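You operate a simulated robot arm through the tools that you are given. There is no shell and no other tool.

Carry out the task below with a simulated two-armed robot. There is one attempt and no reset: what you move stays moved.

## Task
Start the bowl, bring the float into the green band, set the speed to 40% and stop it.
Fine: let no tab be thrown out.

It is judged by the outcome, as a careful person would: the job done as asked, and still so three seconds after it is handed in. It fails if anything else is knocked over, pushed out of place, dropped, spilled or broken.

## Robot
Two 7-joint arms with two-finger parallel grippers on one trunk that stands fixed in place. Base frame: the origin is at the foot of the trunk, x ahead of it, y to its left, z up. Readings come in mm, rad, newtons and seconds.
The left shoulder is at [50, 187, 1216], the right one opposite. With the tool pointing down near the work surface each hand reaches from about 100 to 660 mm from the base axis, measured 20 degrees to its own side. Payload 3.43 kg a hand.
Tool frame (each hand has its own): the origin (TCP) lies between the finger pads and is the grasp point; the fingertips stand 30 mm ahead of it; z points along the fingers, y is the line along which they close. The gripper opens to 94 mm. The fingers are 28 mm wide and 10 mm thick; the gripper's body (50 by 96 mm) begins 55 mm behind the TCP.
Orientation is that of the tool frame in the base frame, as [roll, pitch, yaw] about the fixed x, y, z axes, in that order (R = Rz(yaw) Ry(pitch) Rx(roll)). With the fingers straight down and closing along the base's y, the tool's x points along the base's -x, its y along +y and its z along -z.

## Interface
- The arms move only by the tool step_arm. It takes "left_rows", "right_rows" or both (then of equal length, played together; a hand with none holds still); each is a list of rows, each a list of 6 numbers: the shift along the tool's x, y, z in units of 25 mm (1.0 is 25 mm), then the turn, a rotation vector about the tool's x, y, z in units of 8 degrees (1.0 is 8 degrees). In form: [[tx, ty, tz, wx, wy, wz], ...]. A call has 1 to 20 rows; each row shifts and turns the commanded pose from where the row before left it, along the tool's axes as they then stand. "left_fingers" and "right_fingers" are, for a hand that has rows, the finger opening in mm, from 0 to 94, set as the call begins (left out, the last holds). A call with a number of a shift or a turn outside -1 to 1 is refused whole. Each row takes 0.2 s and may step no farther than 50 mm and 0.15 rad from the row before; otherwise, or with a gripper value out of range, the whole call is refused. A pose out of reach is approached as far as the arm can. The call stops where the force on the tool passes 40 N (or 10 N more than at its start, if that is more) or the arm is blocked; 0.2 s more then pass. The fingers move at their own pace (about 153 mm/s each) and stop on an object; they squeeze with about 38 N. The grip force told is the motor's: it shows also when the fingers shut on nothing. Time passes only in rows, and 0.2 s behind the last, so rows that do not move let the fingers close. It gives the time, the measured TCP pose, the force on the tool (base axes), the opening and the grip force at its end, in the units of the frame above (readings bear some noise), with the torque about the TCP (base axes, N m) and any sound that the robot's microphone picked up.
- Cameras (640 x 400 px; columns grow to the right, rows downward): "scene" is now at [153.1, 35.1, 1429.7]; the picture's right is [0.48, -0.88, 0.00], its down [-0.14, -0.08, -0.99] and it looks along [0.86, 0.48, -0.16] (base axes); focal length 214 px, centre (320, 200). "left" rides on the left gripper at [76, -14, -102] in its tool frame; the picture's right is [0.18, 0.98, 0.00], its down [-0.75, 0.14, -0.64] and it looks along [-0.63, 0.12, 0.77] (tool axes); focal length 243 px, centre (320, 200). "right" rides on the right gripper at [76, 14, -102] in its tool frame; the picture's right is [-0.18, 0.98, 0.00], its down [-0.75, -0.14, -0.64] and it looks along [-0.63, -0.12, 0.77] (tool axes); focal length 243 px, centre (320, 200). There is no depth. A picture from a camera that has moved, and an enlarged one, comes with that camera's place and axes in the base frame and with its lens. The place of the scene camera against the robot may be out by one fixed shift of up to 25 mm in any direction.
- get_image(camera): a new picture of that camera. The clock stands still meanwhile.
- move_column(by): slides the trunk up (or, below 0, down) by that many mm; the arms and the scene camera ride with it, the base frame stays. It gives what a move gives, with no picture.
- head_to(pan, tilt): turns the head with the scene camera to pan (to the left, within 1.396 rad either way) and tilt (down, from -0.506 to 1.204), counted from straight ahead of the robot. It gives what a move gives.
- enlarge(camera, box): a new picture of the part [left, top, right, bottom] of that camera's present view, enlarged. The clock stands still meanwhile.
- sign_off(): hands the job in; it is judged then, once.

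Nothing tells you positions but the pictures and the camera data. Unless the task says otherwise, let go and move clear before handing in.

The tools are called after "Call:" as name(argument=value, ...) on one line, values as JSON. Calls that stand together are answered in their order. step_arm: Moves the arms, as the interface text tells. Its arguments: {"type":"object","properties":{"left_rows":{"type":"array","items":{"type":"array","items":{"type":"number"}}},"left_fingers":{"type":"number"},"right_rows":{"type":"array","items":{"type":"array","items":{"type":"number"}}},"right_fingers":{"type":"number"}},"required":[]} The other tools are called the same way: move_column (by) moves the trunk up or down; head_to (pan, tilt) turns the head that bears the scene camera; get_image (camera) takes a picture; enlarge (camera, box) takes an enlarged picture of a part of a camera's view; sign_off () hands the job in.

At the start:

```text
time_s: 0.0
left_tool_pos: [196.5, 278.7, 1403.8]
left_tcp_rot: [3.141, -0.002, 3.141]
left_force: [0.6, 0.6, 0.6]
left_torque: [0.0, 0.01, -0.02]
left_grip_width: 94.2
left_grasp_force: 0.0
right_tool_pos: [274.9, 48.8, 1405.4]
right_tcp_rot: [3.14, 0.0, 3.139]
right_force: [0.7, 0.4, -0.3]
right_torque: [-0.02, 0.03, 0.05]
right_grip_width: 94.0
right_grasp_force: 0.0
trunk travel left (down, up): [-432.0, 0.0]
head pan, tilt (commanded): [0.506, 0.157]
```

scene: 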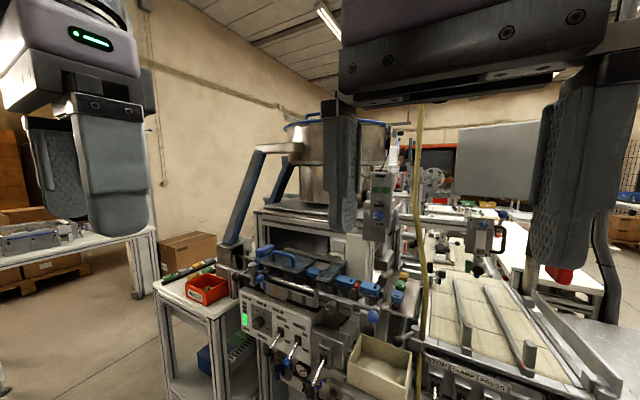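
right: 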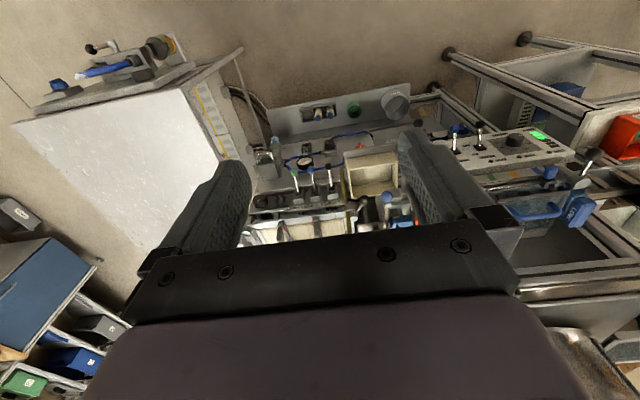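
left: 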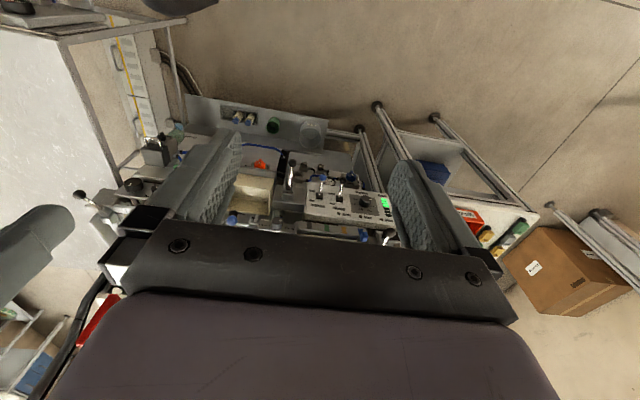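

I see a bowl feeder with a control panel (display, knob, toggle levers) in front of the robot. First I'll look closer before moving anything.

Call:
enlarge(camera="scene", box=[220, 230, 420, 400])

Call:
enlarge(camera="left", box=[200, 100, 420, 250])

Call:
enlarge(camera="right", box=[240, 80, 440, 240])

Call:
enlarge(camera="scene", box=[230, 100, 430, 260])

```text
2.35 times, centred on (320, 315) of scene
camera zoom: at [153.1, 35.1, 1429.7], right [0.48, -0.88, 0.0], down [-0.14, -0.08, -0.99], along [0.86, 0.48, -0.16], focal length 505 px, centre (320, -71)
```

zoom: 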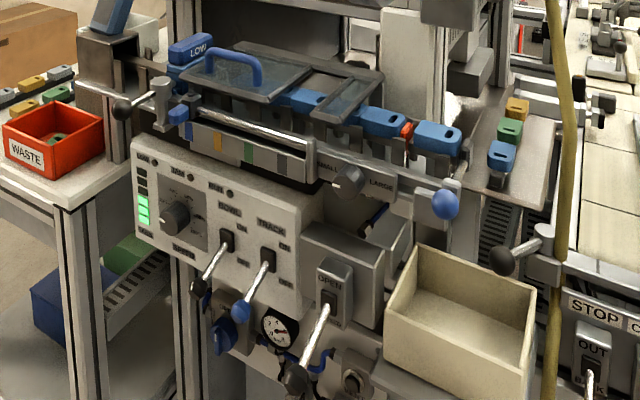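

```text
2.67 times, centred on (310, 175) of left
camera zoom: at [121.8, 264.0, 1505.8], right [-0.18, 0.98, 0.0], down [0.75, 0.14, 0.64], along [0.63, 0.12, -0.77], focal length 647 px, centre (347, 267)
```

zoom: 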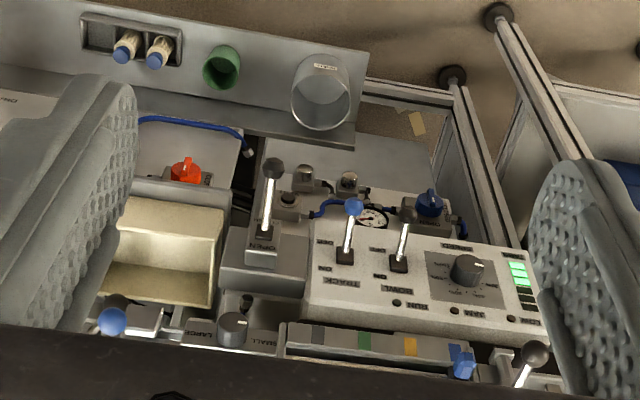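

```text
2.50 times, centred on (340, 160) of right
camera zoom: at [198.2, 63.5, 1507.8], right [0.19, 0.98, 0.0], down [0.75, -0.14, 0.64], along [0.63, -0.12, -0.77], focal length 606 px, centre (270, 300)
```

zoom: 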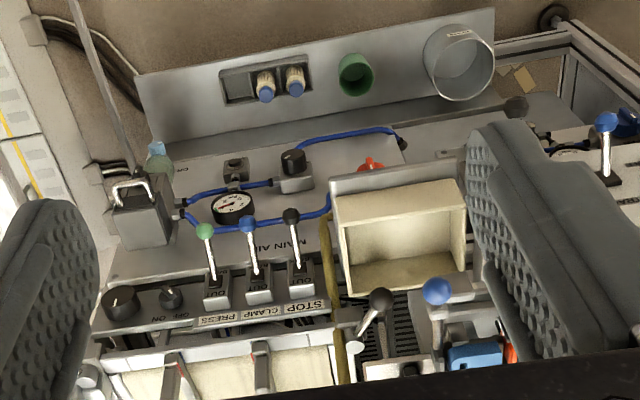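

```text
2.50 times, centred on (330, 180) of scene
camera zoom: at [153.1, 35.1, 1429.7], right [0.48, -0.88, 0.0], down [-0.14, -0.08, -0.99], along [0.86, 0.48, -0.16], focal length 536 px, centre (295, 250)
```

zoom: 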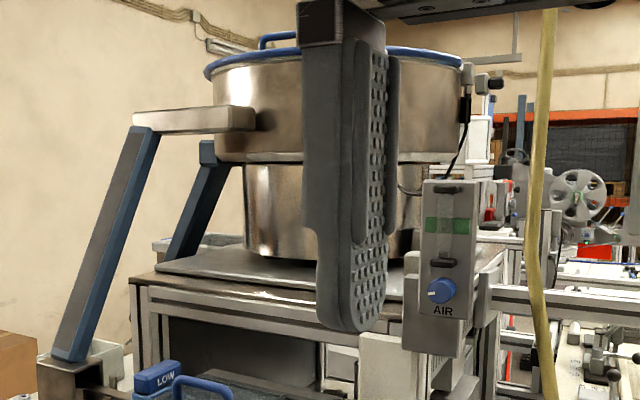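

The panel shows a speed knob, BOWL and TRACK levers and lamps, and there's a float meter with a green band and a blue AIR knob beside the bowl. I'll enlarge these further.

Call:
enlarge(camera="scene", box=[355, 160, 425, 250])

Call:
enlarge(camera="scene", box=[230, 280, 320, 350])

Call:
enlarge(camera="left", box=[300, 170, 400, 240])

Call:
enlarge(camera="scene", box=[300, 320, 430, 400])

```text
4.44 times, centred on (390, 205) of scene
camera zoom: at [153.1, 35.1, 1429.7], right [0.48, -0.88, 0.0], down [-0.14, -0.08, -0.99], along [0.86, 0.48, -0.16], focal length 953 px, centre (9, 178)
```

zoom: 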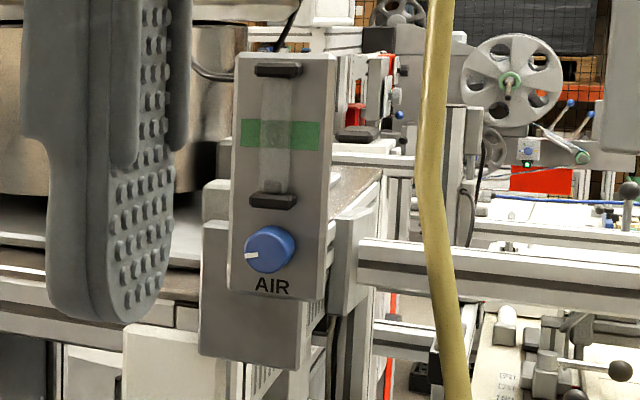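

```text
5.71 times, centred on (275, 315) of scene
camera zoom: at [153.1, 35.1, 1429.7], right [0.48, -0.88, 0.0], down [-0.14, -0.08, -0.99], along [0.86, 0.48, -0.16], focal length 1226 px, centre (577, -457)
```

zoom: 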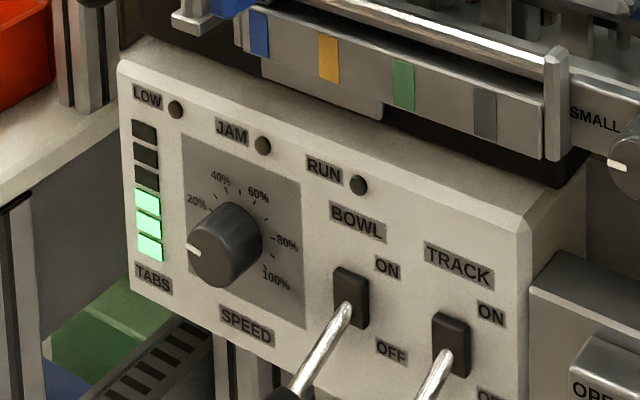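

```text
5.71 times, centred on (350, 205) of left
camera zoom: at [121.8, 264.0, 1505.8], right [-0.18, 0.98, 0.0], down [0.75, 0.14, 0.64], along [0.63, 0.12, -0.77], focal length 1386 px, centre (149, 171)
```

zoom: 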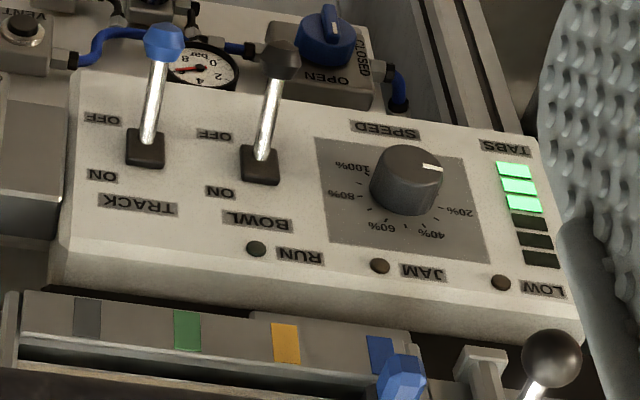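

```text
4.92 times, centred on (365, 360) of scene
camera zoom: at [153.1, 35.1, 1429.7], right [0.48, -0.88, 0.0], down [-0.14, -0.08, -0.99], along [0.86, 0.48, -0.16], focal length 1056 px, centre (98, -588)
```

zoom: 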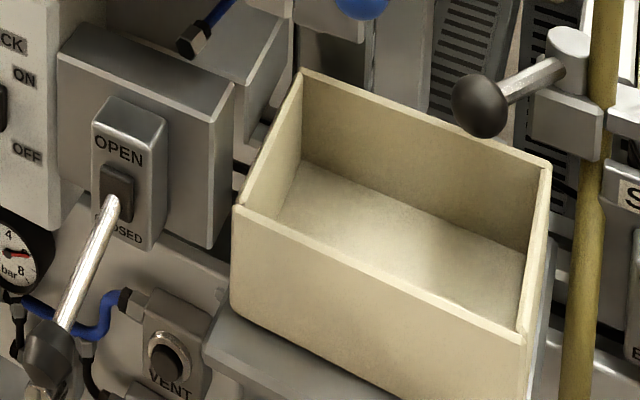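

The BOWL/TRACK levers and SPEED knob sit on a sloped panel roughly at (595, 510, 900); the AIR knob with the float meter is further right and higher. I'll turn the head to see the surroundings and triangulate better.

Call:
head_to(pan=0.6, tilt=0.7)

Call:
get_image(camera="scene")

Call:
get_image(camera="left")

Call:
get_image(camera="right")

```text
time_s: 1.0
left_tool_pos: [196.8, 279.3, 1403.9]
left_tcp_rot: [3.141, -0.004, -3.142]
left_force: [0.7, 0.3, -0.2]
left_torque: [-0.01, 0.0, 0.0]
left_grip_width: 93.9
left_grasp_force: 0.1
right_tool_pos: [274.4, 49.3, 1405.1]
right_tcp_rot: [3.14, 0.0, 3.14]
right_force: [0.0, 0.9, -0.6]
right_torque: [0.01, 0.01, 0.02]
right_grip_width: 94.1
right_grasp_force: 0.1
trunk travel left (down, up): [-432.0, 0.0]
head pan, tilt (commanded): [0.6, 0.7]
```

```text
taken
camera scene: at [142.0, 38.2, 1380.3], right [0.56, -0.83, 0.0], down [-0.53, -0.36, -0.77], along [0.63, 0.43, -0.64], focal length 214 px, centre (320, 200)
```

scene: 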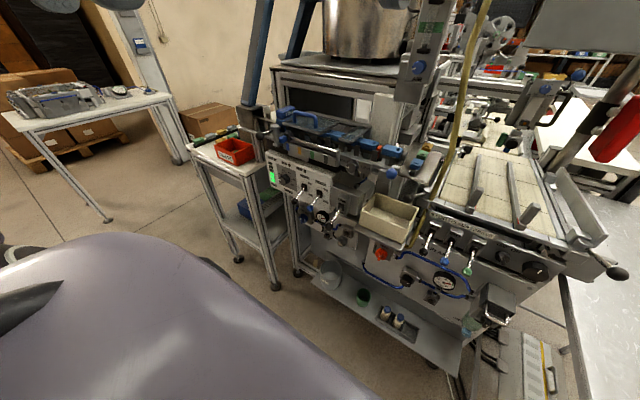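

```text
taken
camera left: at [121.8, 264.0, 1505.8], right [-0.18, 0.98, 0.0], down [0.75, 0.14, 0.64], along [0.63, 0.12, -0.77], focal length 243 px, centre (320, 200)
```

left: 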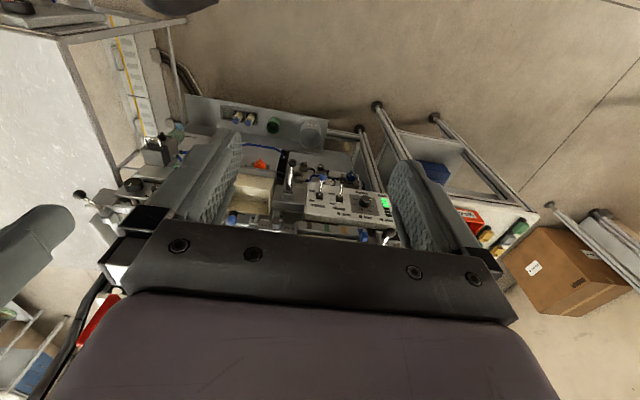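

```text
taken
camera right: at [198.2, 63.6, 1507.8], right [0.19, 0.98, 0.0], down [0.75, -0.14, 0.64], along [0.63, -0.12, -0.77], focal length 243 px, centre (320, 200)
```

right: 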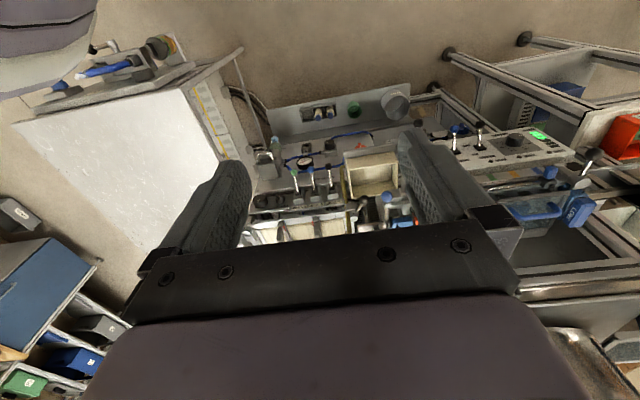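

A good overview: the machine's panel faces the robot diagonally. I'll enlarge to see details of the machine.

Call:
enlarge(camera="scene", box=[240, 90, 440, 260])

Call:
enlarge(camera="scene", box=[255, 140, 355, 220])

Call:
enlarge(camera="scene", box=[360, 0, 480, 120])

Call:
enlarge(camera="right", box=[430, 100, 570, 200])

```text
2.35 times, centred on (340, 175) of scene
camera zoom: at [142.0, 38.2, 1380.3], right [0.56, -0.83, 0.0], down [-0.53, -0.36, -0.77], along [0.63, 0.43, -0.64], focal length 505 px, centre (273, 259)
```

zoom: 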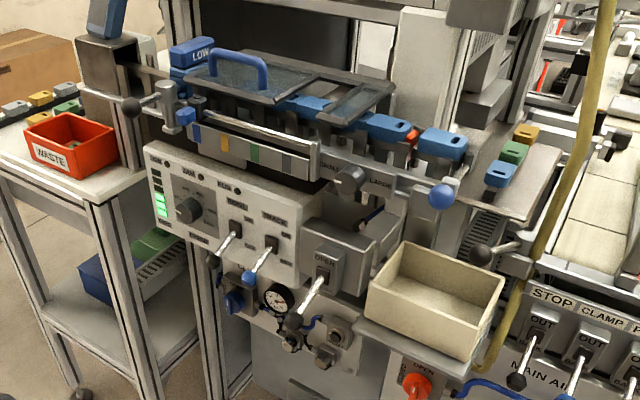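

```text
5.00 times, centred on (305, 180) of scene
camera zoom: at [142.0, 38.2, 1380.3], right [0.56, -0.83, 0.0], down [-0.53, -0.36, -0.77], along [0.63, 0.43, -0.64], focal length 1072 px, centre (395, 300)
```

zoom: 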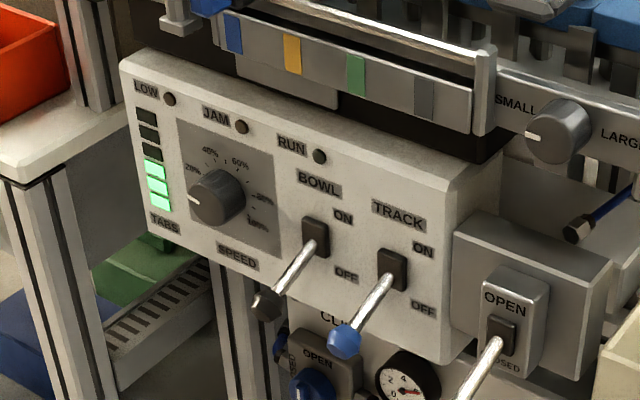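

```text
3.33 times, centred on (420, 60) of scene
camera zoom: at [142.0, 38.2, 1380.3], right [0.56, -0.83, 0.0], down [-0.53, -0.36, -0.77], along [0.63, 0.43, -0.64], focal length 715 px, centre (-13, 667)
```

zoom: 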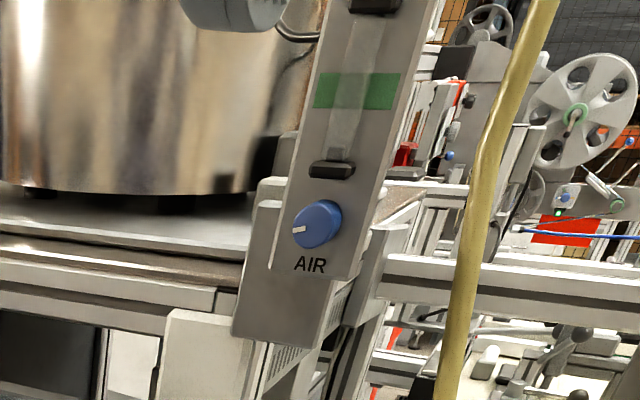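

```text
4.00 times, centred on (500, 150) of right
camera zoom: at [198.2, 63.6, 1507.8], right [0.19, 0.98, 0.0], down [0.75, -0.14, 0.64], along [0.63, -0.12, -0.77], focal length 970 px, centre (-400, 400)
```

zoom: 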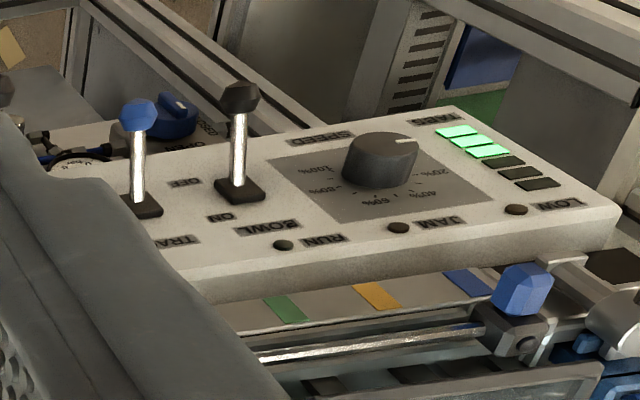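

The panel runs along the base's y axis and faces the robot, about x≈530, y≈400–530, z≈980. I'll bring the left hand to a viewpoint in front of it (well clear) to measure it with the wrist camera.

Call:
step_arm(left_rows=[[-0.25, 0.33, 0.9, 0, 0, 0], [-0.25, 0.33, 0.9, 0, 0, 0], [-0.25, 0.33, 0.9, 0, 0, 0], [-0.25, 0.33, 0.9, 0, 0, 0], [-0.25, 0.33, 0.9, 0, 0, 0], [-0.25, 0.33, 0.9, 0, 0, 0], [-0.25, 0.33, 0.9, 0, 0, 0], [-0.25, 0.33, 0.9, 0, 0, 0], [-0.25, 0.33, 0.9, 0, 0, 0], [-0.25, 0.33, 0.9, 0, 0, 0]])

Call:
get_image(camera="left")

Call:
get_image(camera="scene")

```text
time_s: 3.2
left_tool_pos: [259.2, 361.5, 1180.3]
left_tcp_rot: [-3.141, 0.0, -3.141]
left_force: [-1.1, -0.2, -0.3]
left_torque: [-0.01, 0.01, -0.02]
left_grip_width: 94.2
left_grasp_force: 0.0
right_tool_pos: [274.4, 49.4, 1404.3]
right_tcp_rot: [-3.141, 0.001, 3.141]
right_force: [-0.3, 0.4, 0.1]
right_torque: [-0.01, 0.05, -0.04]
right_grip_width: 93.5
right_grasp_force: 0.1
trunk travel left (down, up): [-432.0, 0.0]
head pan, tilt (commanded): [0.6, 0.7]
```

```text
taken
camera left: at [184.4, 346.2, 1281.6], right [-0.18, 0.98, 0.0], down [0.75, 0.14, 0.64], along [0.63, 0.12, -0.77], focal length 243 px, centre (320, 200)
```

left: 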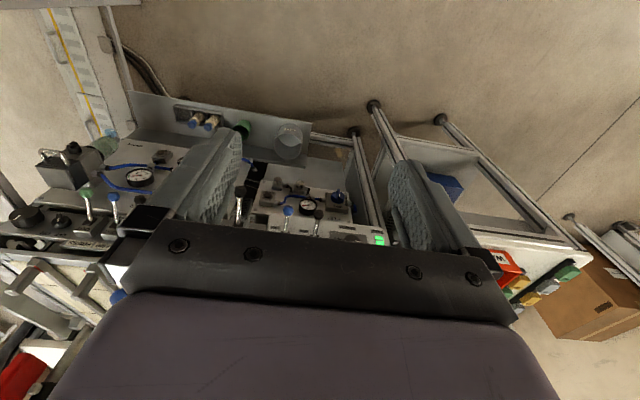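

```text
taken
camera scene: at [142.2, 38.6, 1380.3], right [0.56, -0.83, 0.0], down [-0.53, -0.36, -0.76], along [0.63, 0.43, -0.64], focal length 214 px, centre (320, 200)
```

scene: 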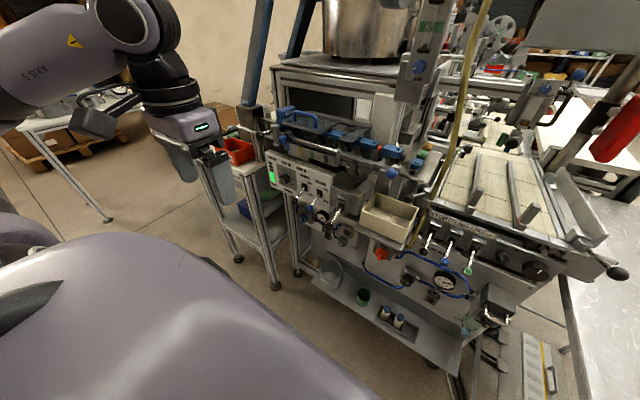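

The arm moves freely. I'll pitch the hand forward so the wrist camera looks toward the panel.

Call:
step_arm(left_rows=[[0, 0.4, 0.8, 0, -1, 0], [0, 0.4, 0.8, 0, -1, 0], [0, 0.4, 0.8, 0, -1, 0], [0.3, 0.4, 0.8, 0, -1, 0], [0.5, 0.4, 0.8, 0, 0, 0]])

Call:
get_image(camera="left")

Call:
get_image(camera="scene")

```text
time_s: 4.4
left_tool_pos: [282.0, 429.1, 1081.1]
left_tcp_rot: [3.141, 0.559, 3.14]
left_force: [0.0, -0.7, -0.9]
left_torque: [-0.02, 0.0, 0.02]
left_grip_width: 93.8
left_grasp_force: 0.0
left hand out of reach, approached as far as the arm can: row 3, 4
right_tool_pos: [276.8, 48.7, 1404.9]
right_tcp_rot: [3.141, 0.0, 3.14]
right_force: [-0.7, 0.2, -0.2]
right_torque: [-0.04, 0.02, 0.0]
right_grip_width: 93.7
right_grasp_force: 0.0
trunk travel left (down, up): [-432.0, 0.0]
head pan, tilt (commanded): [0.6, 0.7]
```

```text
taken
camera left: at [164.0, 414.4, 1127.2], right [-0.16, 0.98, -0.1], down [0.3, 0.14, 0.94], along [0.94, 0.12, -0.32], focal length 243 px, centre (320, 200)
```

left: 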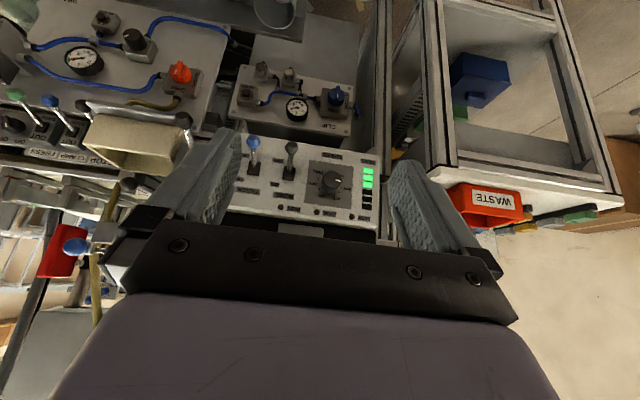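

```text
taken
camera scene: at [142.0, 38.3, 1380.3], right [0.56, -0.83, 0.0], down [-0.53, -0.36, -0.76], along [0.63, 0.43, -0.64], focal length 214 px, centre (320, 200)
```

scene: 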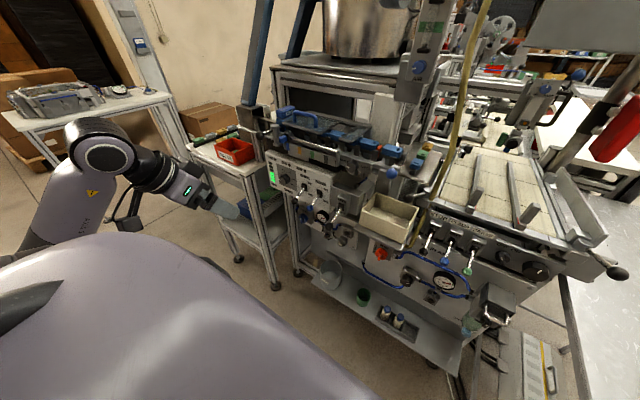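

Now the wrist camera sees the panel nearly frontally. Enlarging it.

Call:
enlarge(camera="left", box=[220, 60, 400, 240])

Call:
enlarge(camera="left", box=[225, 125, 385, 225])

Call:
enlarge(camera="scene", box=[255, 140, 355, 220])

```text
2.22 times, centred on (310, 150) of left
camera zoom: at [164.0, 414.4, 1127.2], right [-0.16, 0.98, -0.1], down [0.3, 0.14, 0.94], along [0.94, 0.12, -0.32], focal length 539 px, centre (342, 311)
```

zoom: 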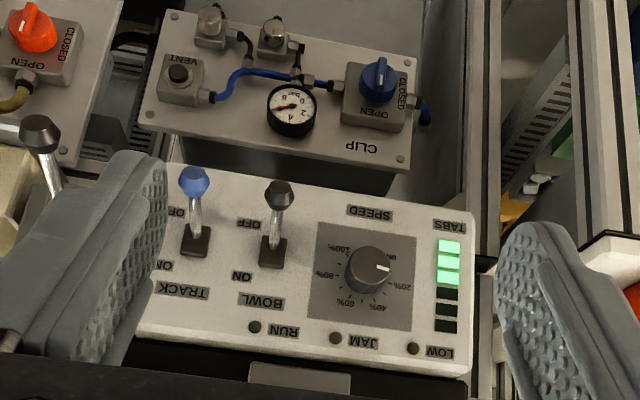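

```text
4.00 times, centred on (305, 175) of left
camera zoom: at [164.0, 414.4, 1127.2], right [-0.16, 0.98, -0.1], down [0.3, 0.14, 0.94], along [0.94, 0.12, -0.32], focal length 970 px, centre (380, 300)
```

zoom: 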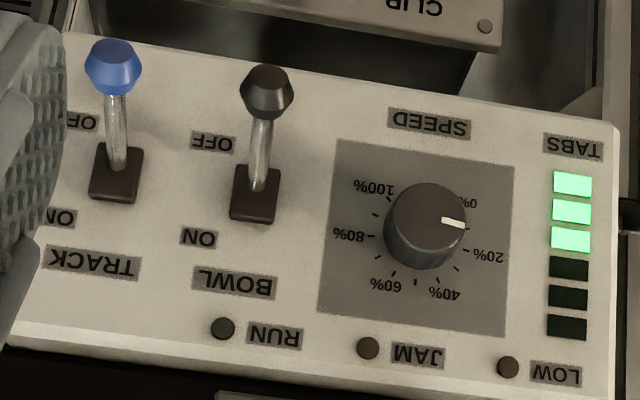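

```text
5.00 times, centred on (305, 180) of scene
camera zoom: at [142.0, 38.3, 1380.3], right [0.56, -0.83, 0.0], down [-0.53, -0.36, -0.76], along [0.63, 0.43, -0.64], focal length 1072 px, centre (395, 300)
```

zoom: 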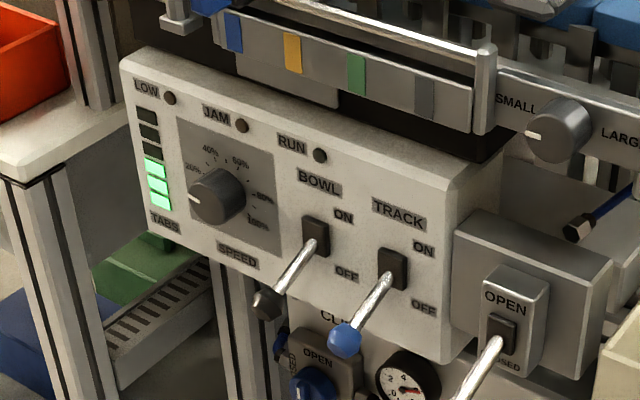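

Knob face ≈ (546, 479, 957), BOWL ball ≈ (515, 404, 928), TRACK ball y≈342; the panel leans back about 9°. I'll zoom further on the knob scale and check the AIR meter too.

Call:
enlarge(camera="left", box=[300, 155, 350, 205])

Call:
enlarge(camera="left", box=[235, 130, 305, 180])

Call:
head_to(pan=0.3, tilt=0.2)

Call:
get_image(camera="scene")

```text
8.00 times, centred on (325, 180) of left
camera zoom: at [164.0, 414.4, 1127.2], right [-0.16, 0.98, -0.1], down [0.3, 0.14, 0.94], along [0.94, 0.12, -0.32], focal length 1941 px, centre (280, 360)
```

zoom: 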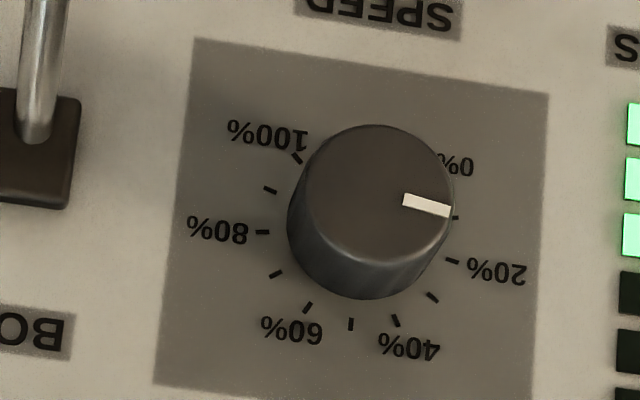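

```text
8.00 times, centred on (270, 155) of left
camera zoom: at [164.0, 414.4, 1127.2], right [-0.16, 0.98, -0.1], down [0.3, 0.14, 0.94], along [0.94, 0.12, -0.32], focal length 1941 px, centre (720, 560)
```

zoom: 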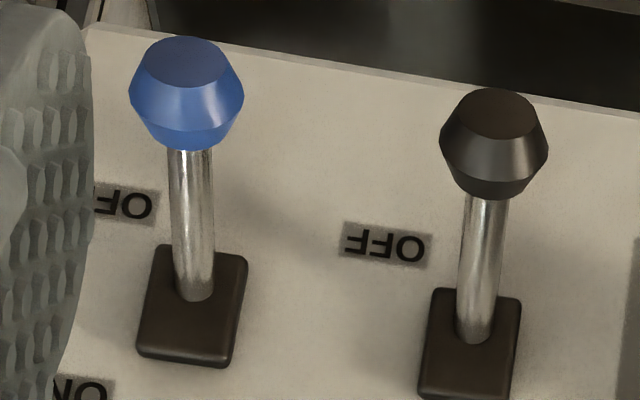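

```text
time_s: 5.3
left_tool_pos: [281.4, 428.6, 1082.4]
left_tcp_rot: [-3.141, 0.558, -3.141]
left_force: [-0.7, 0.0, 0.5]
left_torque: [0.0, -0.04, -0.01]
left_grip_width: 94.1
left_grasp_force: 0.1
right_tool_pos: [274.5, 48.7, 1404.4]
right_tcp_rot: [3.14, -0.002, 3.141]
right_force: [-0.6, 0.7, -1.1]
right_torque: [0.02, 0.01, -0.02]
right_grip_width: 94.2
right_grasp_force: 0.1
trunk travel left (down, up): [-432.0, 0.0]
head pan, tilt (commanded): [0.3, 0.201]
```

```text
taken
camera scene: at [160.9, 17.8, 1425.6], right [0.3, -0.96, 0.0], down [-0.19, -0.06, -0.98], along [0.94, 0.29, -0.2], focal length 214 px, centre (320, 200)
```

scene: 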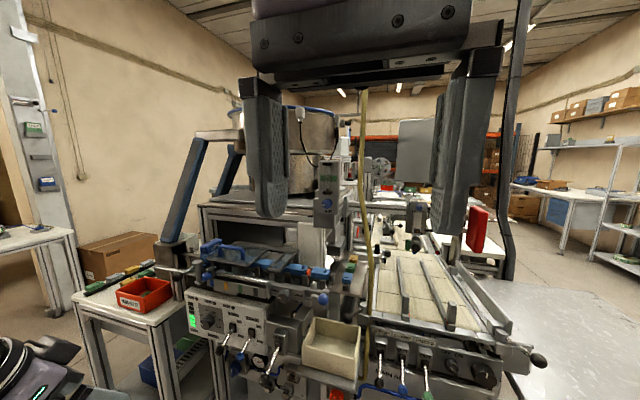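

The dial has 27° per 10% and the pointer is at about 17%. Now a closer look at the AIR meter from this head pose.

Call:
enlarge(camera="scene", box=[295, 150, 375, 250])

Call:
enlarge(camera="scene", box=[180, 90, 380, 250])

Call:
enlarge(camera="scene", box=[180, 220, 380, 390])

```text
4.00 times, centred on (335, 200) of scene
camera zoom: at [160.9, 17.8, 1425.6], right [0.3, -0.96, 0.0], down [-0.19, -0.06, -0.98], along [0.94, 0.29, -0.2], focal length 858 px, centre (260, 200)
```

zoom: 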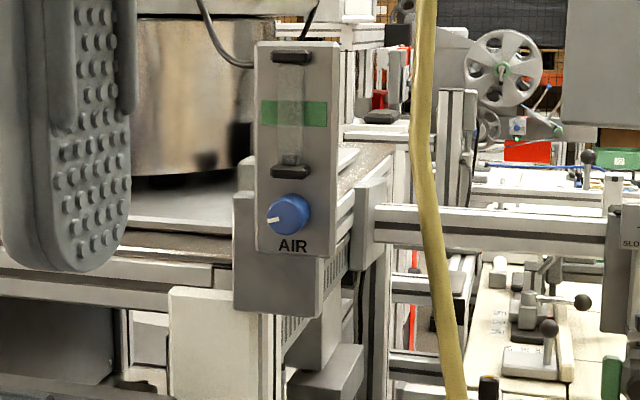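

```text
2.50 times, centred on (280, 170) of scene
camera zoom: at [160.9, 17.8, 1425.6], right [0.3, -0.96, 0.0], down [-0.19, -0.06, -0.98], along [0.94, 0.29, -0.2], focal length 536 px, centre (420, 275)
```

zoom: 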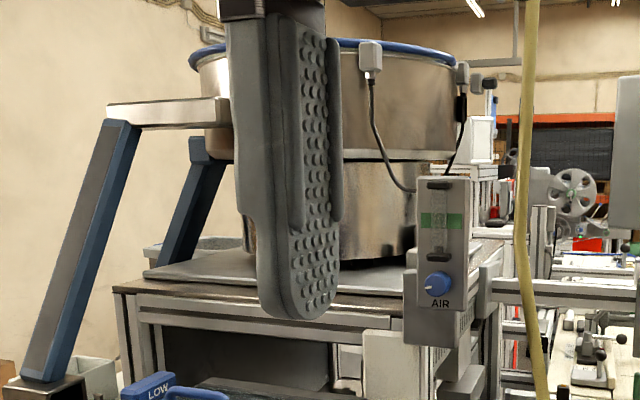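

```text
2.35 times, centred on (280, 305) of scene
camera zoom: at [160.9, 17.8, 1425.6], right [0.3, -0.96, 0.0], down [-0.19, -0.06, -0.98], along [0.94, 0.29, -0.2], focal length 505 px, centre (414, -47)
```

zoom: 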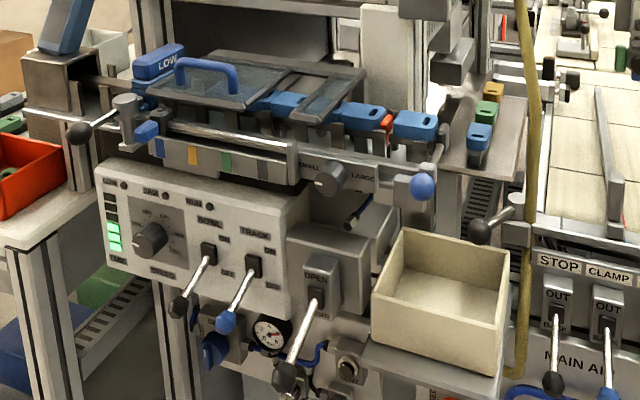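

The float sits at the bottom of its tube, with the AIR knob at roughly (670, 169, 1293). I'll now bring the left hand to point at the panel (pitch ≈80°), staying well in front of the levers.

Call:
step_arm(left_rows=[[-0.34, -0.15, 0.95, 0, -1, 0], [-0.2, -0.15, 1.0, 0, -1, 0], [-0.06, -0.15, 1.0, 0, -1, 0], [0.08, -0.15, 1.0, 0, -1, 0], [0.23, -0.15, 1.0, 0, -1, 0], [0.36, -0.15, 0.95, 0, -1, 0], [0, 0, 0, 0, 0, 0]])

Call:
head_to(pan=0.6, tilt=0.6)

Call:
get_image(camera="scene")

Call:
get_image(camera="left")

```text
time_s: 6.9
left_tool_pos: [404.6, 406.5, 987.9]
left_tcp_rot: [3.134, 1.396, 3.133]
left_force: [-0.9, 1.1, 0.3]
left_torque: [-0.02, 0.02, 0.02]
left_grip_width: 94.2
left_grasp_force: 0.1
left hand out of reach, approached as far as the arm can: row 1
right_tool_pos: [275.5, 49.3, 1404.2]
right_tcp_rot: [3.139, -0.001, 3.139]
right_force: [0.4, 0.2, -0.1]
right_torque: [-0.01, -0.02, -0.01]
right_grip_width: 94.0
right_grasp_force: 0.1
trunk travel left (down, up): [-432.0, 0.0]
head pan, tilt (commanded): [0.3, 0.201]
```

```text
time_s: 7.8
left_tool_pos: [404.6, 407.9, 988.3]
left_tcp_rot: [3.14, 1.395, 3.14]
left_force: [0.0, -0.4, 0.3]
left_torque: [-0.03, 0.02, 0.0]
left_grip_width: 93.9
left_grasp_force: 0.2
right_tool_pos: [275.4, 48.3, 1404.6]
right_tcp_rot: [3.14, 0.0, 3.14]
right_force: [-0.2, 0.9, 0.4]
right_torque: [0.02, 0.03, 0.0]
right_grip_width: 93.9
right_grasp_force: 0.1
trunk travel left (down, up): [-432.0, 0.0]
head pan, tilt (commanded): [0.6, 0.6]
```

```text
taken
camera scene: at [144.9, 40.1, 1389.0], right [0.56, -0.83, 0.0], down [-0.47, -0.32, -0.83], along [0.68, 0.47, -0.56], focal length 214 px, centre (320, 200)
```

scene: 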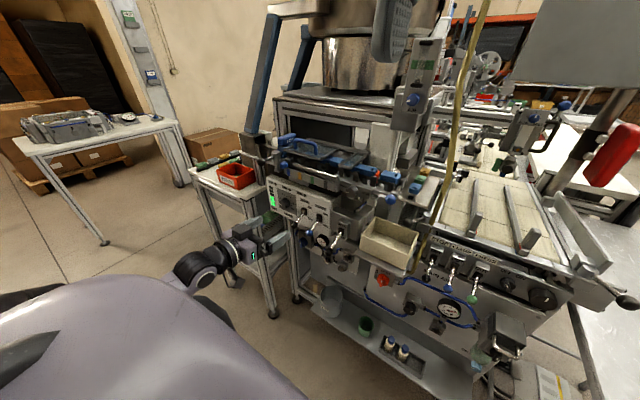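

```text
taken
camera left: at [291.9, 392.5, 930.2], right [-0.03, 0.98, -0.18], down [-0.5, 0.14, 0.85], along [0.87, 0.12, 0.49], focal length 243 px, centre (320, 200)
```

left: 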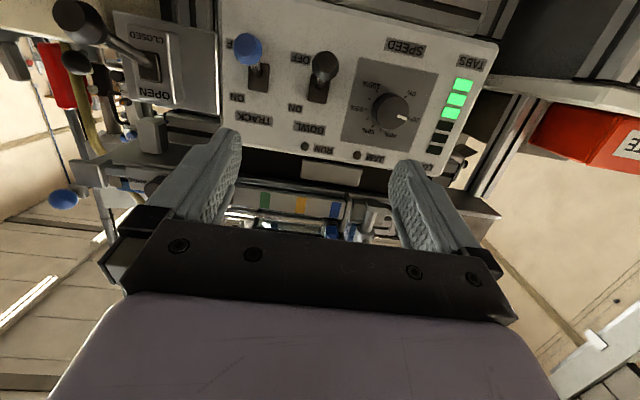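

The hand is in front of the panel. I'll enlarge this view to refine the lever and knob positions.

Call:
enlarge(camera="left", box=[215, 20, 375, 120])

Call:
enlarge(camera="left", box=[340, 50, 480, 150])

Call:
enlarge(camera="scene", box=[220, 160, 380, 280])

```text
4.00 times, centred on (295, 70) of left
camera zoom: at [291.9, 392.5, 930.2], right [-0.03, 0.98, -0.18], down [-0.5, 0.14, 0.85], along [0.87, 0.12, 0.49], focal length 970 px, centre (420, 720)
```

zoom: 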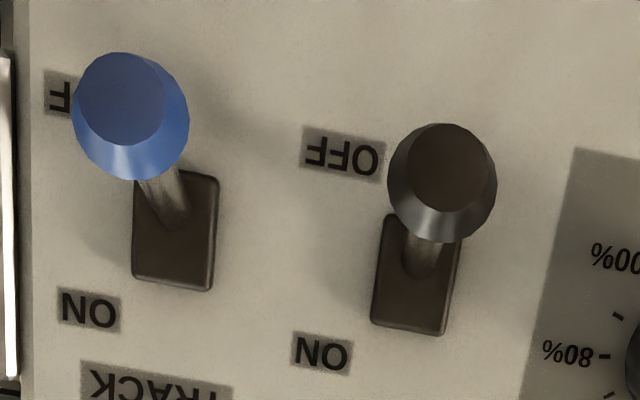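

```text
4.00 times, centred on (410, 100) of left
camera zoom: at [291.9, 392.5, 930.2], right [-0.03, 0.98, -0.18], down [-0.5, 0.14, 0.85], along [0.87, 0.12, 0.49], focal length 970 px, centre (-40, 600)
```

zoom: 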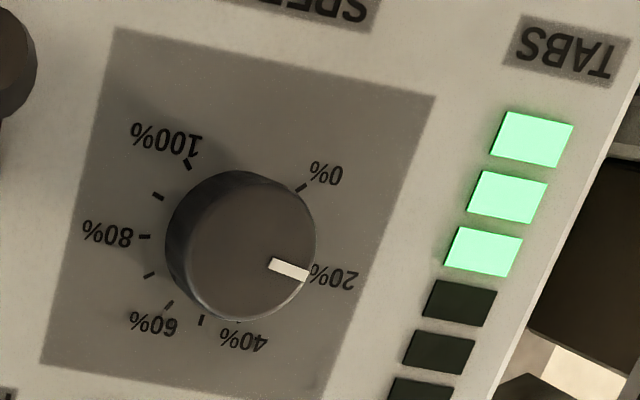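

```text
3.33 times, centred on (300, 220) of scene
camera zoom: at [144.9, 40.1, 1389.0], right [0.56, -0.83, 0.0], down [-0.47, -0.32, -0.83], along [0.68, 0.47, -0.56], focal length 715 px, centre (387, 133)
```

zoom: 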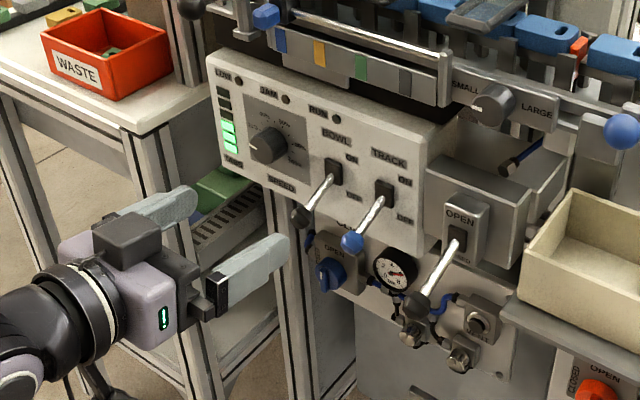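

The panel is vertical at x≈565; BOWL lever ball ≈ (508, 404, 933) in OFF, knob axis at (y 480, z 960) with its face at x≈544. I'll close the left fingers, drop below the lever's height and move in under it, then check.

Call:
step_arm(left_rows=[[0.81, -0.05, 0.143, 0, 0, 0], [0.81, -0.05, 0.143, 0, 0, 0], [0.81, -0.05, 0.143, 0, 0, 0], [0.81, 0, 0.143, 0, 0, 0], [0.81, 0, 0.143, 0, 0, 0], [-0.15, 0, 0.854, 0, 0, 0], [-0.15, 0, 0.854, 0, 0, 0], [-0.15, 0, 0.854, 0, 0, 0]], left_fingers=0)

Call:
get_image(camera="left")

Call:
enlarge(camera="scene", box=[220, 160, 380, 280])

```text
time_s: 9.6
left_tool_pos: [471.6, 404.7, 884.0]
left_tcp_rot: [-3.14, 1.394, -3.141]
left_force: [-1.0, 0.0, 0.0]
left_torque: [-0.01, 0.0, -0.01]
left_grip_width: 0.0
left_grasp_force: 33.2
right_tool_pos: [275.9, 49.0, 1404.8]
right_tcp_rot: [3.138, 0.0, 3.141]
right_force: [0.1, -0.7, -0.2]
right_torque: [-0.01, 0.04, -0.01]
right_grip_width: 93.8
right_grasp_force: 0.1
trunk travel left (down, up): [-432.0, 0.0]
head pan, tilt (commanded): [0.6, 0.6]
```

```text
taken
camera left: at [357.7, 389.6, 825.3], right [-0.03, 0.98, -0.18], down [-0.5, 0.14, 0.85], along [0.87, 0.12, 0.49], focal length 243 px, centre (320, 200)
```

left: 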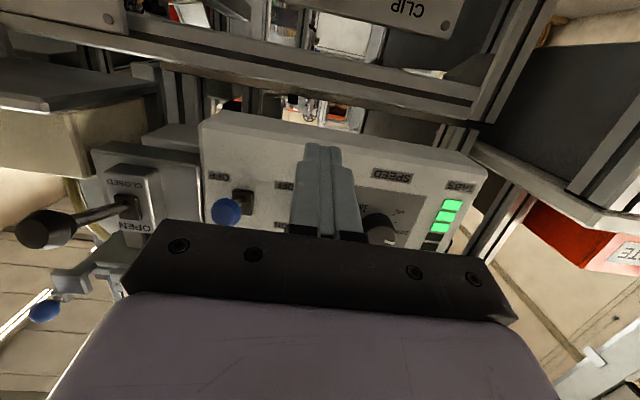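

```text
3.33 times, centred on (300, 220) of scene
camera zoom: at [145.1, 40.2, 1388.9], right [0.56, -0.83, 0.0], down [-0.47, -0.32, -0.82], along [0.68, 0.47, -0.57], focal length 715 px, centre (387, 133)
```

zoom: 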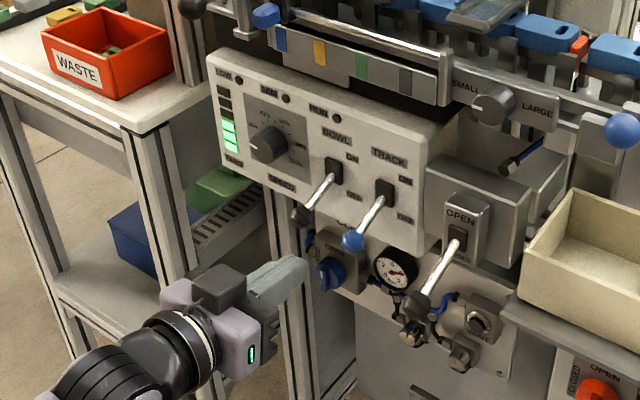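

The fingers are correctly under the lever. Before starting the bowl, though, I want to know exactly where the AIR knob is so the bowl need not run long; I'll back off, and move the right hand aside out of the camera's view.

Call:
step_arm(left_rows=[[0.174, 0, -0.985, 0, 0, 0], [0.174, 0, -0.985, 0, 0, 0], [0.174, 0, -0.985, 0, 0, 0], [0.1, 0, -0.5, 0, 0, 0], [-0.98, 0, -0.174, 0, 0, 0], [-0.98, 0, -0.174, 0, 0, 0], [-0.98, 0, -0.174, 0, 0, 0], [-0.98, 0, -0.174, 0, 0, 0], [-0.98, 0, -0.174, 0, 0, 0], [-0.98, 0, -0.174, 0, 0, 0]], right_rows=[[0, -0.9, 0, 0, 0, 0], [0, -0.9, 0, 0, 0, 0], [0, -0.9, 0, 0, 0, 0], [0, -0.9, 0, 0, 0, 0], [0, -0.9, 0, 0, 0, 0], [0, -0.9, 0, 0, 0, 0], [0, -0.9, 0, 0, 0, 0], [0, -0.9, 0, 0, 0, 0], [0, -0.9, 0, 0, 0, 0], [0, 0, 0, 0, 0, 0]])

Call:
head_to(pan=0.3, tilt=0.3)

Call:
get_image(camera="scene")

Call:
get_image(camera="left")

```text
time_s: 11.8
left_tool_pos: [381.0, 408.0, 1032.3]
left_tcp_rot: [-3.138, 1.394, -3.138]
left_force: [0.1, -0.1, -1.7]
left_torque: [0.01, -0.01, 0.03]
left_grip_width: 0.0
left_grasp_force: 33.5
right_tool_pos: [275.0, -152.1, 1404.0]
right_tcp_rot: [3.141, 0.0, 3.14]
right_force: [0.4, 0.4, 0.7]
right_torque: [-0.04, -0.01, 0.01]
right_grip_width: 94.0
right_grasp_force: 0.1
trunk travel left (down, up): [-432.0, 0.0]
head pan, tilt (commanded): [0.6, 0.6]
```

```text
time_s: 12.6
left_tool_pos: [382.0, 407.6, 1031.6]
left_tcp_rot: [3.139, 1.393, 3.141]
left_force: [0.3, -0.2, -0.7]
left_torque: [0.02, 0.03, 0.01]
left_grip_width: 0.0
left_grasp_force: 32.6
right_tool_pos: [275.8, -152.6, 1402.8]
right_tcp_rot: [3.141, 0.0, 3.139]
right_force: [-0.2, 0.3, -0.4]
right_torque: [0.0, 0.0, -0.01]
right_grip_width: 94.1
right_grasp_force: 0.1
trunk travel left (down, up): [-432.0, 0.0]
head pan, tilt (commanded): [0.3, 0.3]
```

```text
taken
camera scene: at [161.1, 17.9, 1416.3], right [0.3, -0.96, 0.0], down [-0.28, -0.09, -0.95], along [0.91, 0.28, -0.3], focal length 214 px, centre (320, 200)
```

scene: 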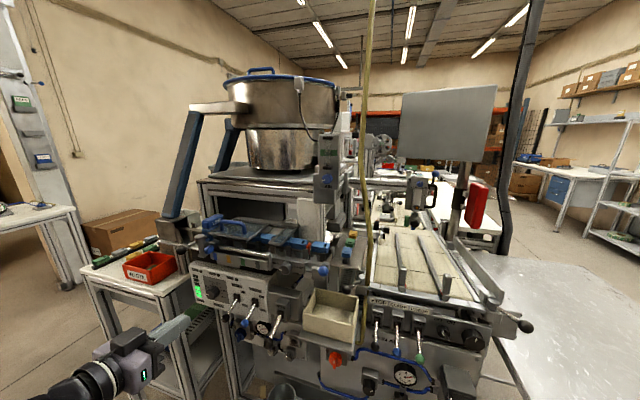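

```text
taken
camera left: at [268.1, 392.2, 974.2], right [-0.03, 0.98, -0.18], down [-0.5, 0.14, 0.85], along [0.87, 0.12, 0.49], focal length 243 px, centre (320, 200)
```

left: 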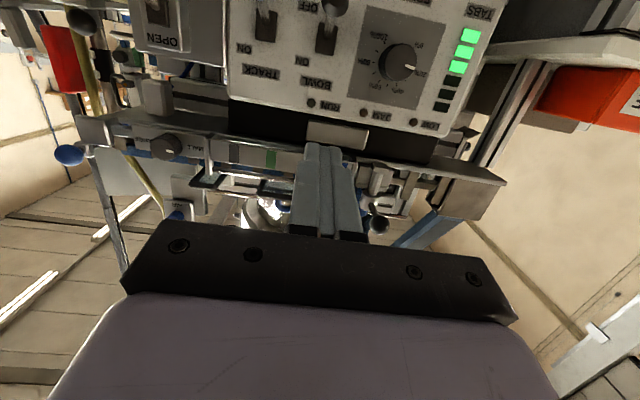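

The view is clear now. I'll enlarge the AIR meter and the bowl outlet area.

Call:
enlarge(camera="scene", box=[300, 125, 360, 205])

Call:
enlarge(camera="scene", box=[190, 190, 370, 310])

Call:
enlarge(camera="scene", box=[180, 50, 420, 230])

```text
5.00 times, centred on (330, 165) of scene
camera zoom: at [161.1, 17.9, 1416.3], right [0.3, -0.96, 0.0], down [-0.28, -0.09, -0.95], along [0.91, 0.28, -0.3], focal length 1072 px, centre (270, 375)
```

zoom: 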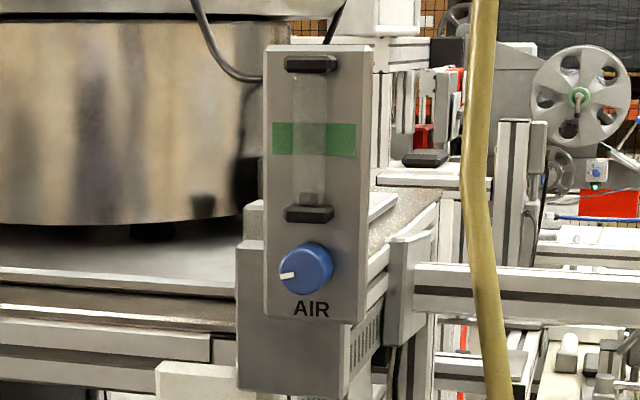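

```text
3.33 times, centred on (280, 250) of scene
camera zoom: at [161.1, 17.9, 1416.3], right [0.3, -0.96, 0.0], down [-0.28, -0.09, -0.95], along [0.91, 0.28, -0.3], focal length 715 px, centre (453, 33)
```

zoom: 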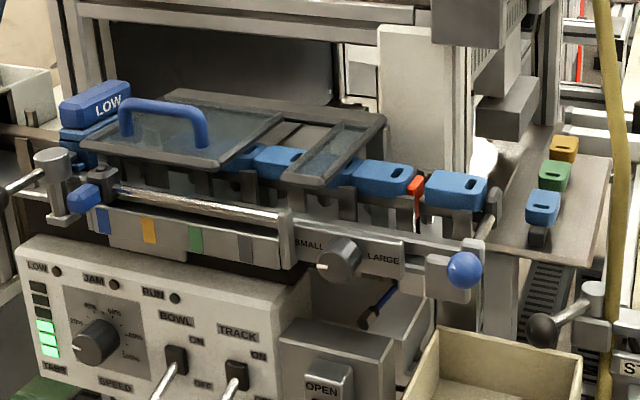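

```text
2.22 times, centred on (300, 140) of scene
camera zoom: at [161.1, 17.9, 1416.3], right [0.3, -0.96, 0.0], down [-0.28, -0.09, -0.95], along [0.91, 0.28, -0.3], focal length 477 px, centre (364, 333)
```

zoom: 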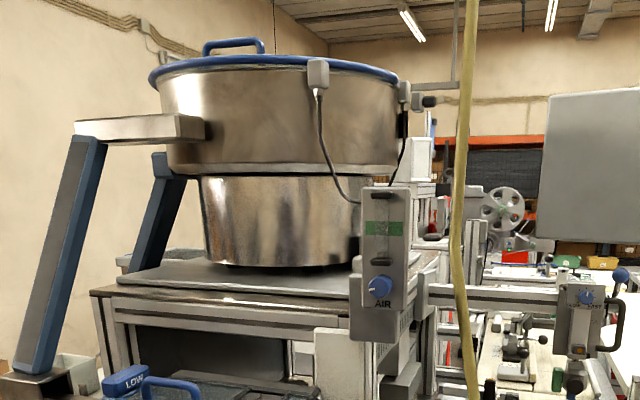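

The float is a small grey piece at the bottom of the tube. I'll raise the left hand in front of the AIR meter for a wrist-camera view.

Call:
step_arm(left_rows=[[-0.84, -0.88, -0.07, 0, 0, 0], [-0.84, -0.88, -0.07, 0, 0, 0], [-0.84, -0.88, -0.07, 0, 0, 0], [-0.84, -0.88, -0.07, 0, 0, 0], [-0.84, -0.88, -0.07, 0, 0, 0], [-0.84, -0.88, -0.07, 0, 0, 0], [-0.84, -0.88, -0.07, 0, 0, 0], [-0.84, -0.88, -0.07, 0, 0, 0], [-0.84, -0.88, -0.07, 0, 0, 0], [-0.84, -0.88, -0.07, 0, 0, 0], [0, 0, 0, 0, 1, 0], [0, 0, 0, 0, 1, 0], [0, 0, 0, 0, 1, 0]])

Call:
get_image(camera="left")

Call:
get_image(camera="scene")

```text
time_s: 15.4
left_tool_pos: [442.2, 312.7, 1121.8]
left_tcp_rot: [3.141, 0.971, -3.14]
left_force: [0.0, -0.1, 0.5]
left_torque: [0.01, 0.01, -0.02]
left_grip_width: 0.0
left_grasp_force: 32.5
left hand out of reach, approached as far as the arm can: row 2, 3, 4, 5, 6, 7, 8, 9, 10
right_tool_pos: [275.2, -153.4, 1404.0]
right_tcp_rot: [-3.141, -0.001, 3.14]
right_force: [0.0, 0.6, 0.2]
right_torque: [0.0, 0.01, 0.02]
right_grip_width: 93.9
right_grasp_force: 0.1
trunk travel left (down, up): [-432.0, 0.0]
head pan, tilt (commanded): [0.3, 0.3]
```

```text
taken
camera left: at [314.7, 297.2, 1116.4], right [-0.1, 0.98, -0.15], down [-0.11, 0.14, 0.98], along [0.99, 0.12, 0.09], focal length 243 px, centre (320, 200)
```

left: 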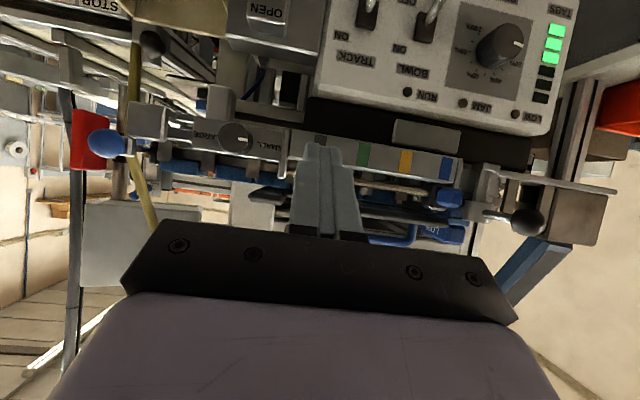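

```text
taken
camera scene: at [161.2, 17.7, 1416.3], right [0.3, -0.96, 0.0], down [-0.28, -0.09, -0.96], along [0.91, 0.28, -0.3], focal length 214 px, centre (320, 200)
```

scene: 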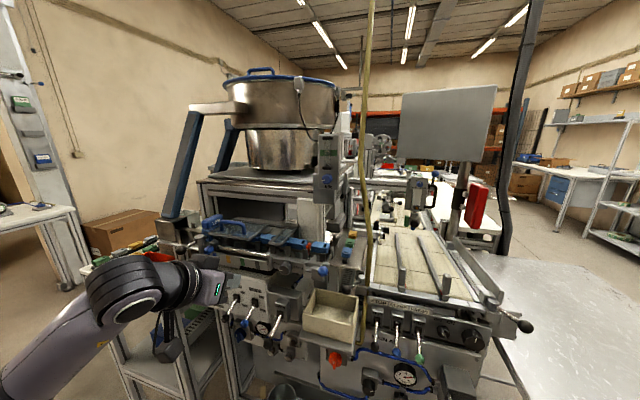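

The arm folds too tightly near the shoulder there, so it stopped short at (442, 313, 1122). I'll check the commanded state with a null move, then go by a more forward route.

Call:
step_arm(left_rows=[[0, 0, 0, 0, 0, 0]])

Call:
enlarge(camera="left", box=[80, 100, 320, 250])

Call:
enlarge(camera="scene", box=[150, 190, 330, 320])

```text
time_s: 15.8
left_tool_pos: [440.8, 311.2, 1122.9]
left_tcp_rot: [3.141, 0.975, 3.142]
left_force: [0.0, -0.1, 0.8]
left_torque: [0.04, -0.03, -0.02]
left_grip_width: 0.0
left_grasp_force: 33.0
right_tool_pos: [274.7, -154.1, 1403.3]
right_tcp_rot: [3.141, 0.0, 3.138]
right_force: [-0.9, 0.2, -0.3]
right_torque: [0.02, 0.01, 0.02]
right_grip_width: 94.2
right_grasp_force: 0.1
trunk travel left (down, up): [-432.0, 0.0]
head pan, tilt (commanded): [0.3, 0.3]
```

```text
2.67 times, centred on (200, 175) of left
camera zoom: at [314.8, 297.3, 1116.4], right [-0.1, 0.98, -0.15], down [-0.11, 0.14, 0.98], along [0.99, 0.12, 0.09], focal length 647 px, centre (640, 267)
```

zoom: 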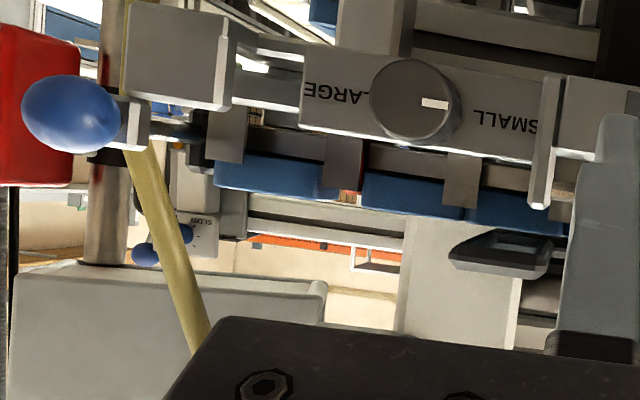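

```text
3.08 times, centred on (240, 255) of scene
camera zoom: at [161.1, 17.8, 1416.4], right [0.3, -0.96, 0.0], down [-0.28, -0.09, -0.96], along [0.91, 0.28, -0.3], focal length 660 px, centre (566, 31)
```

zoom: 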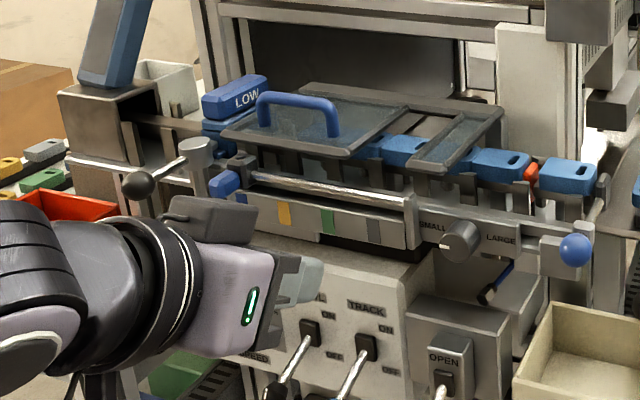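

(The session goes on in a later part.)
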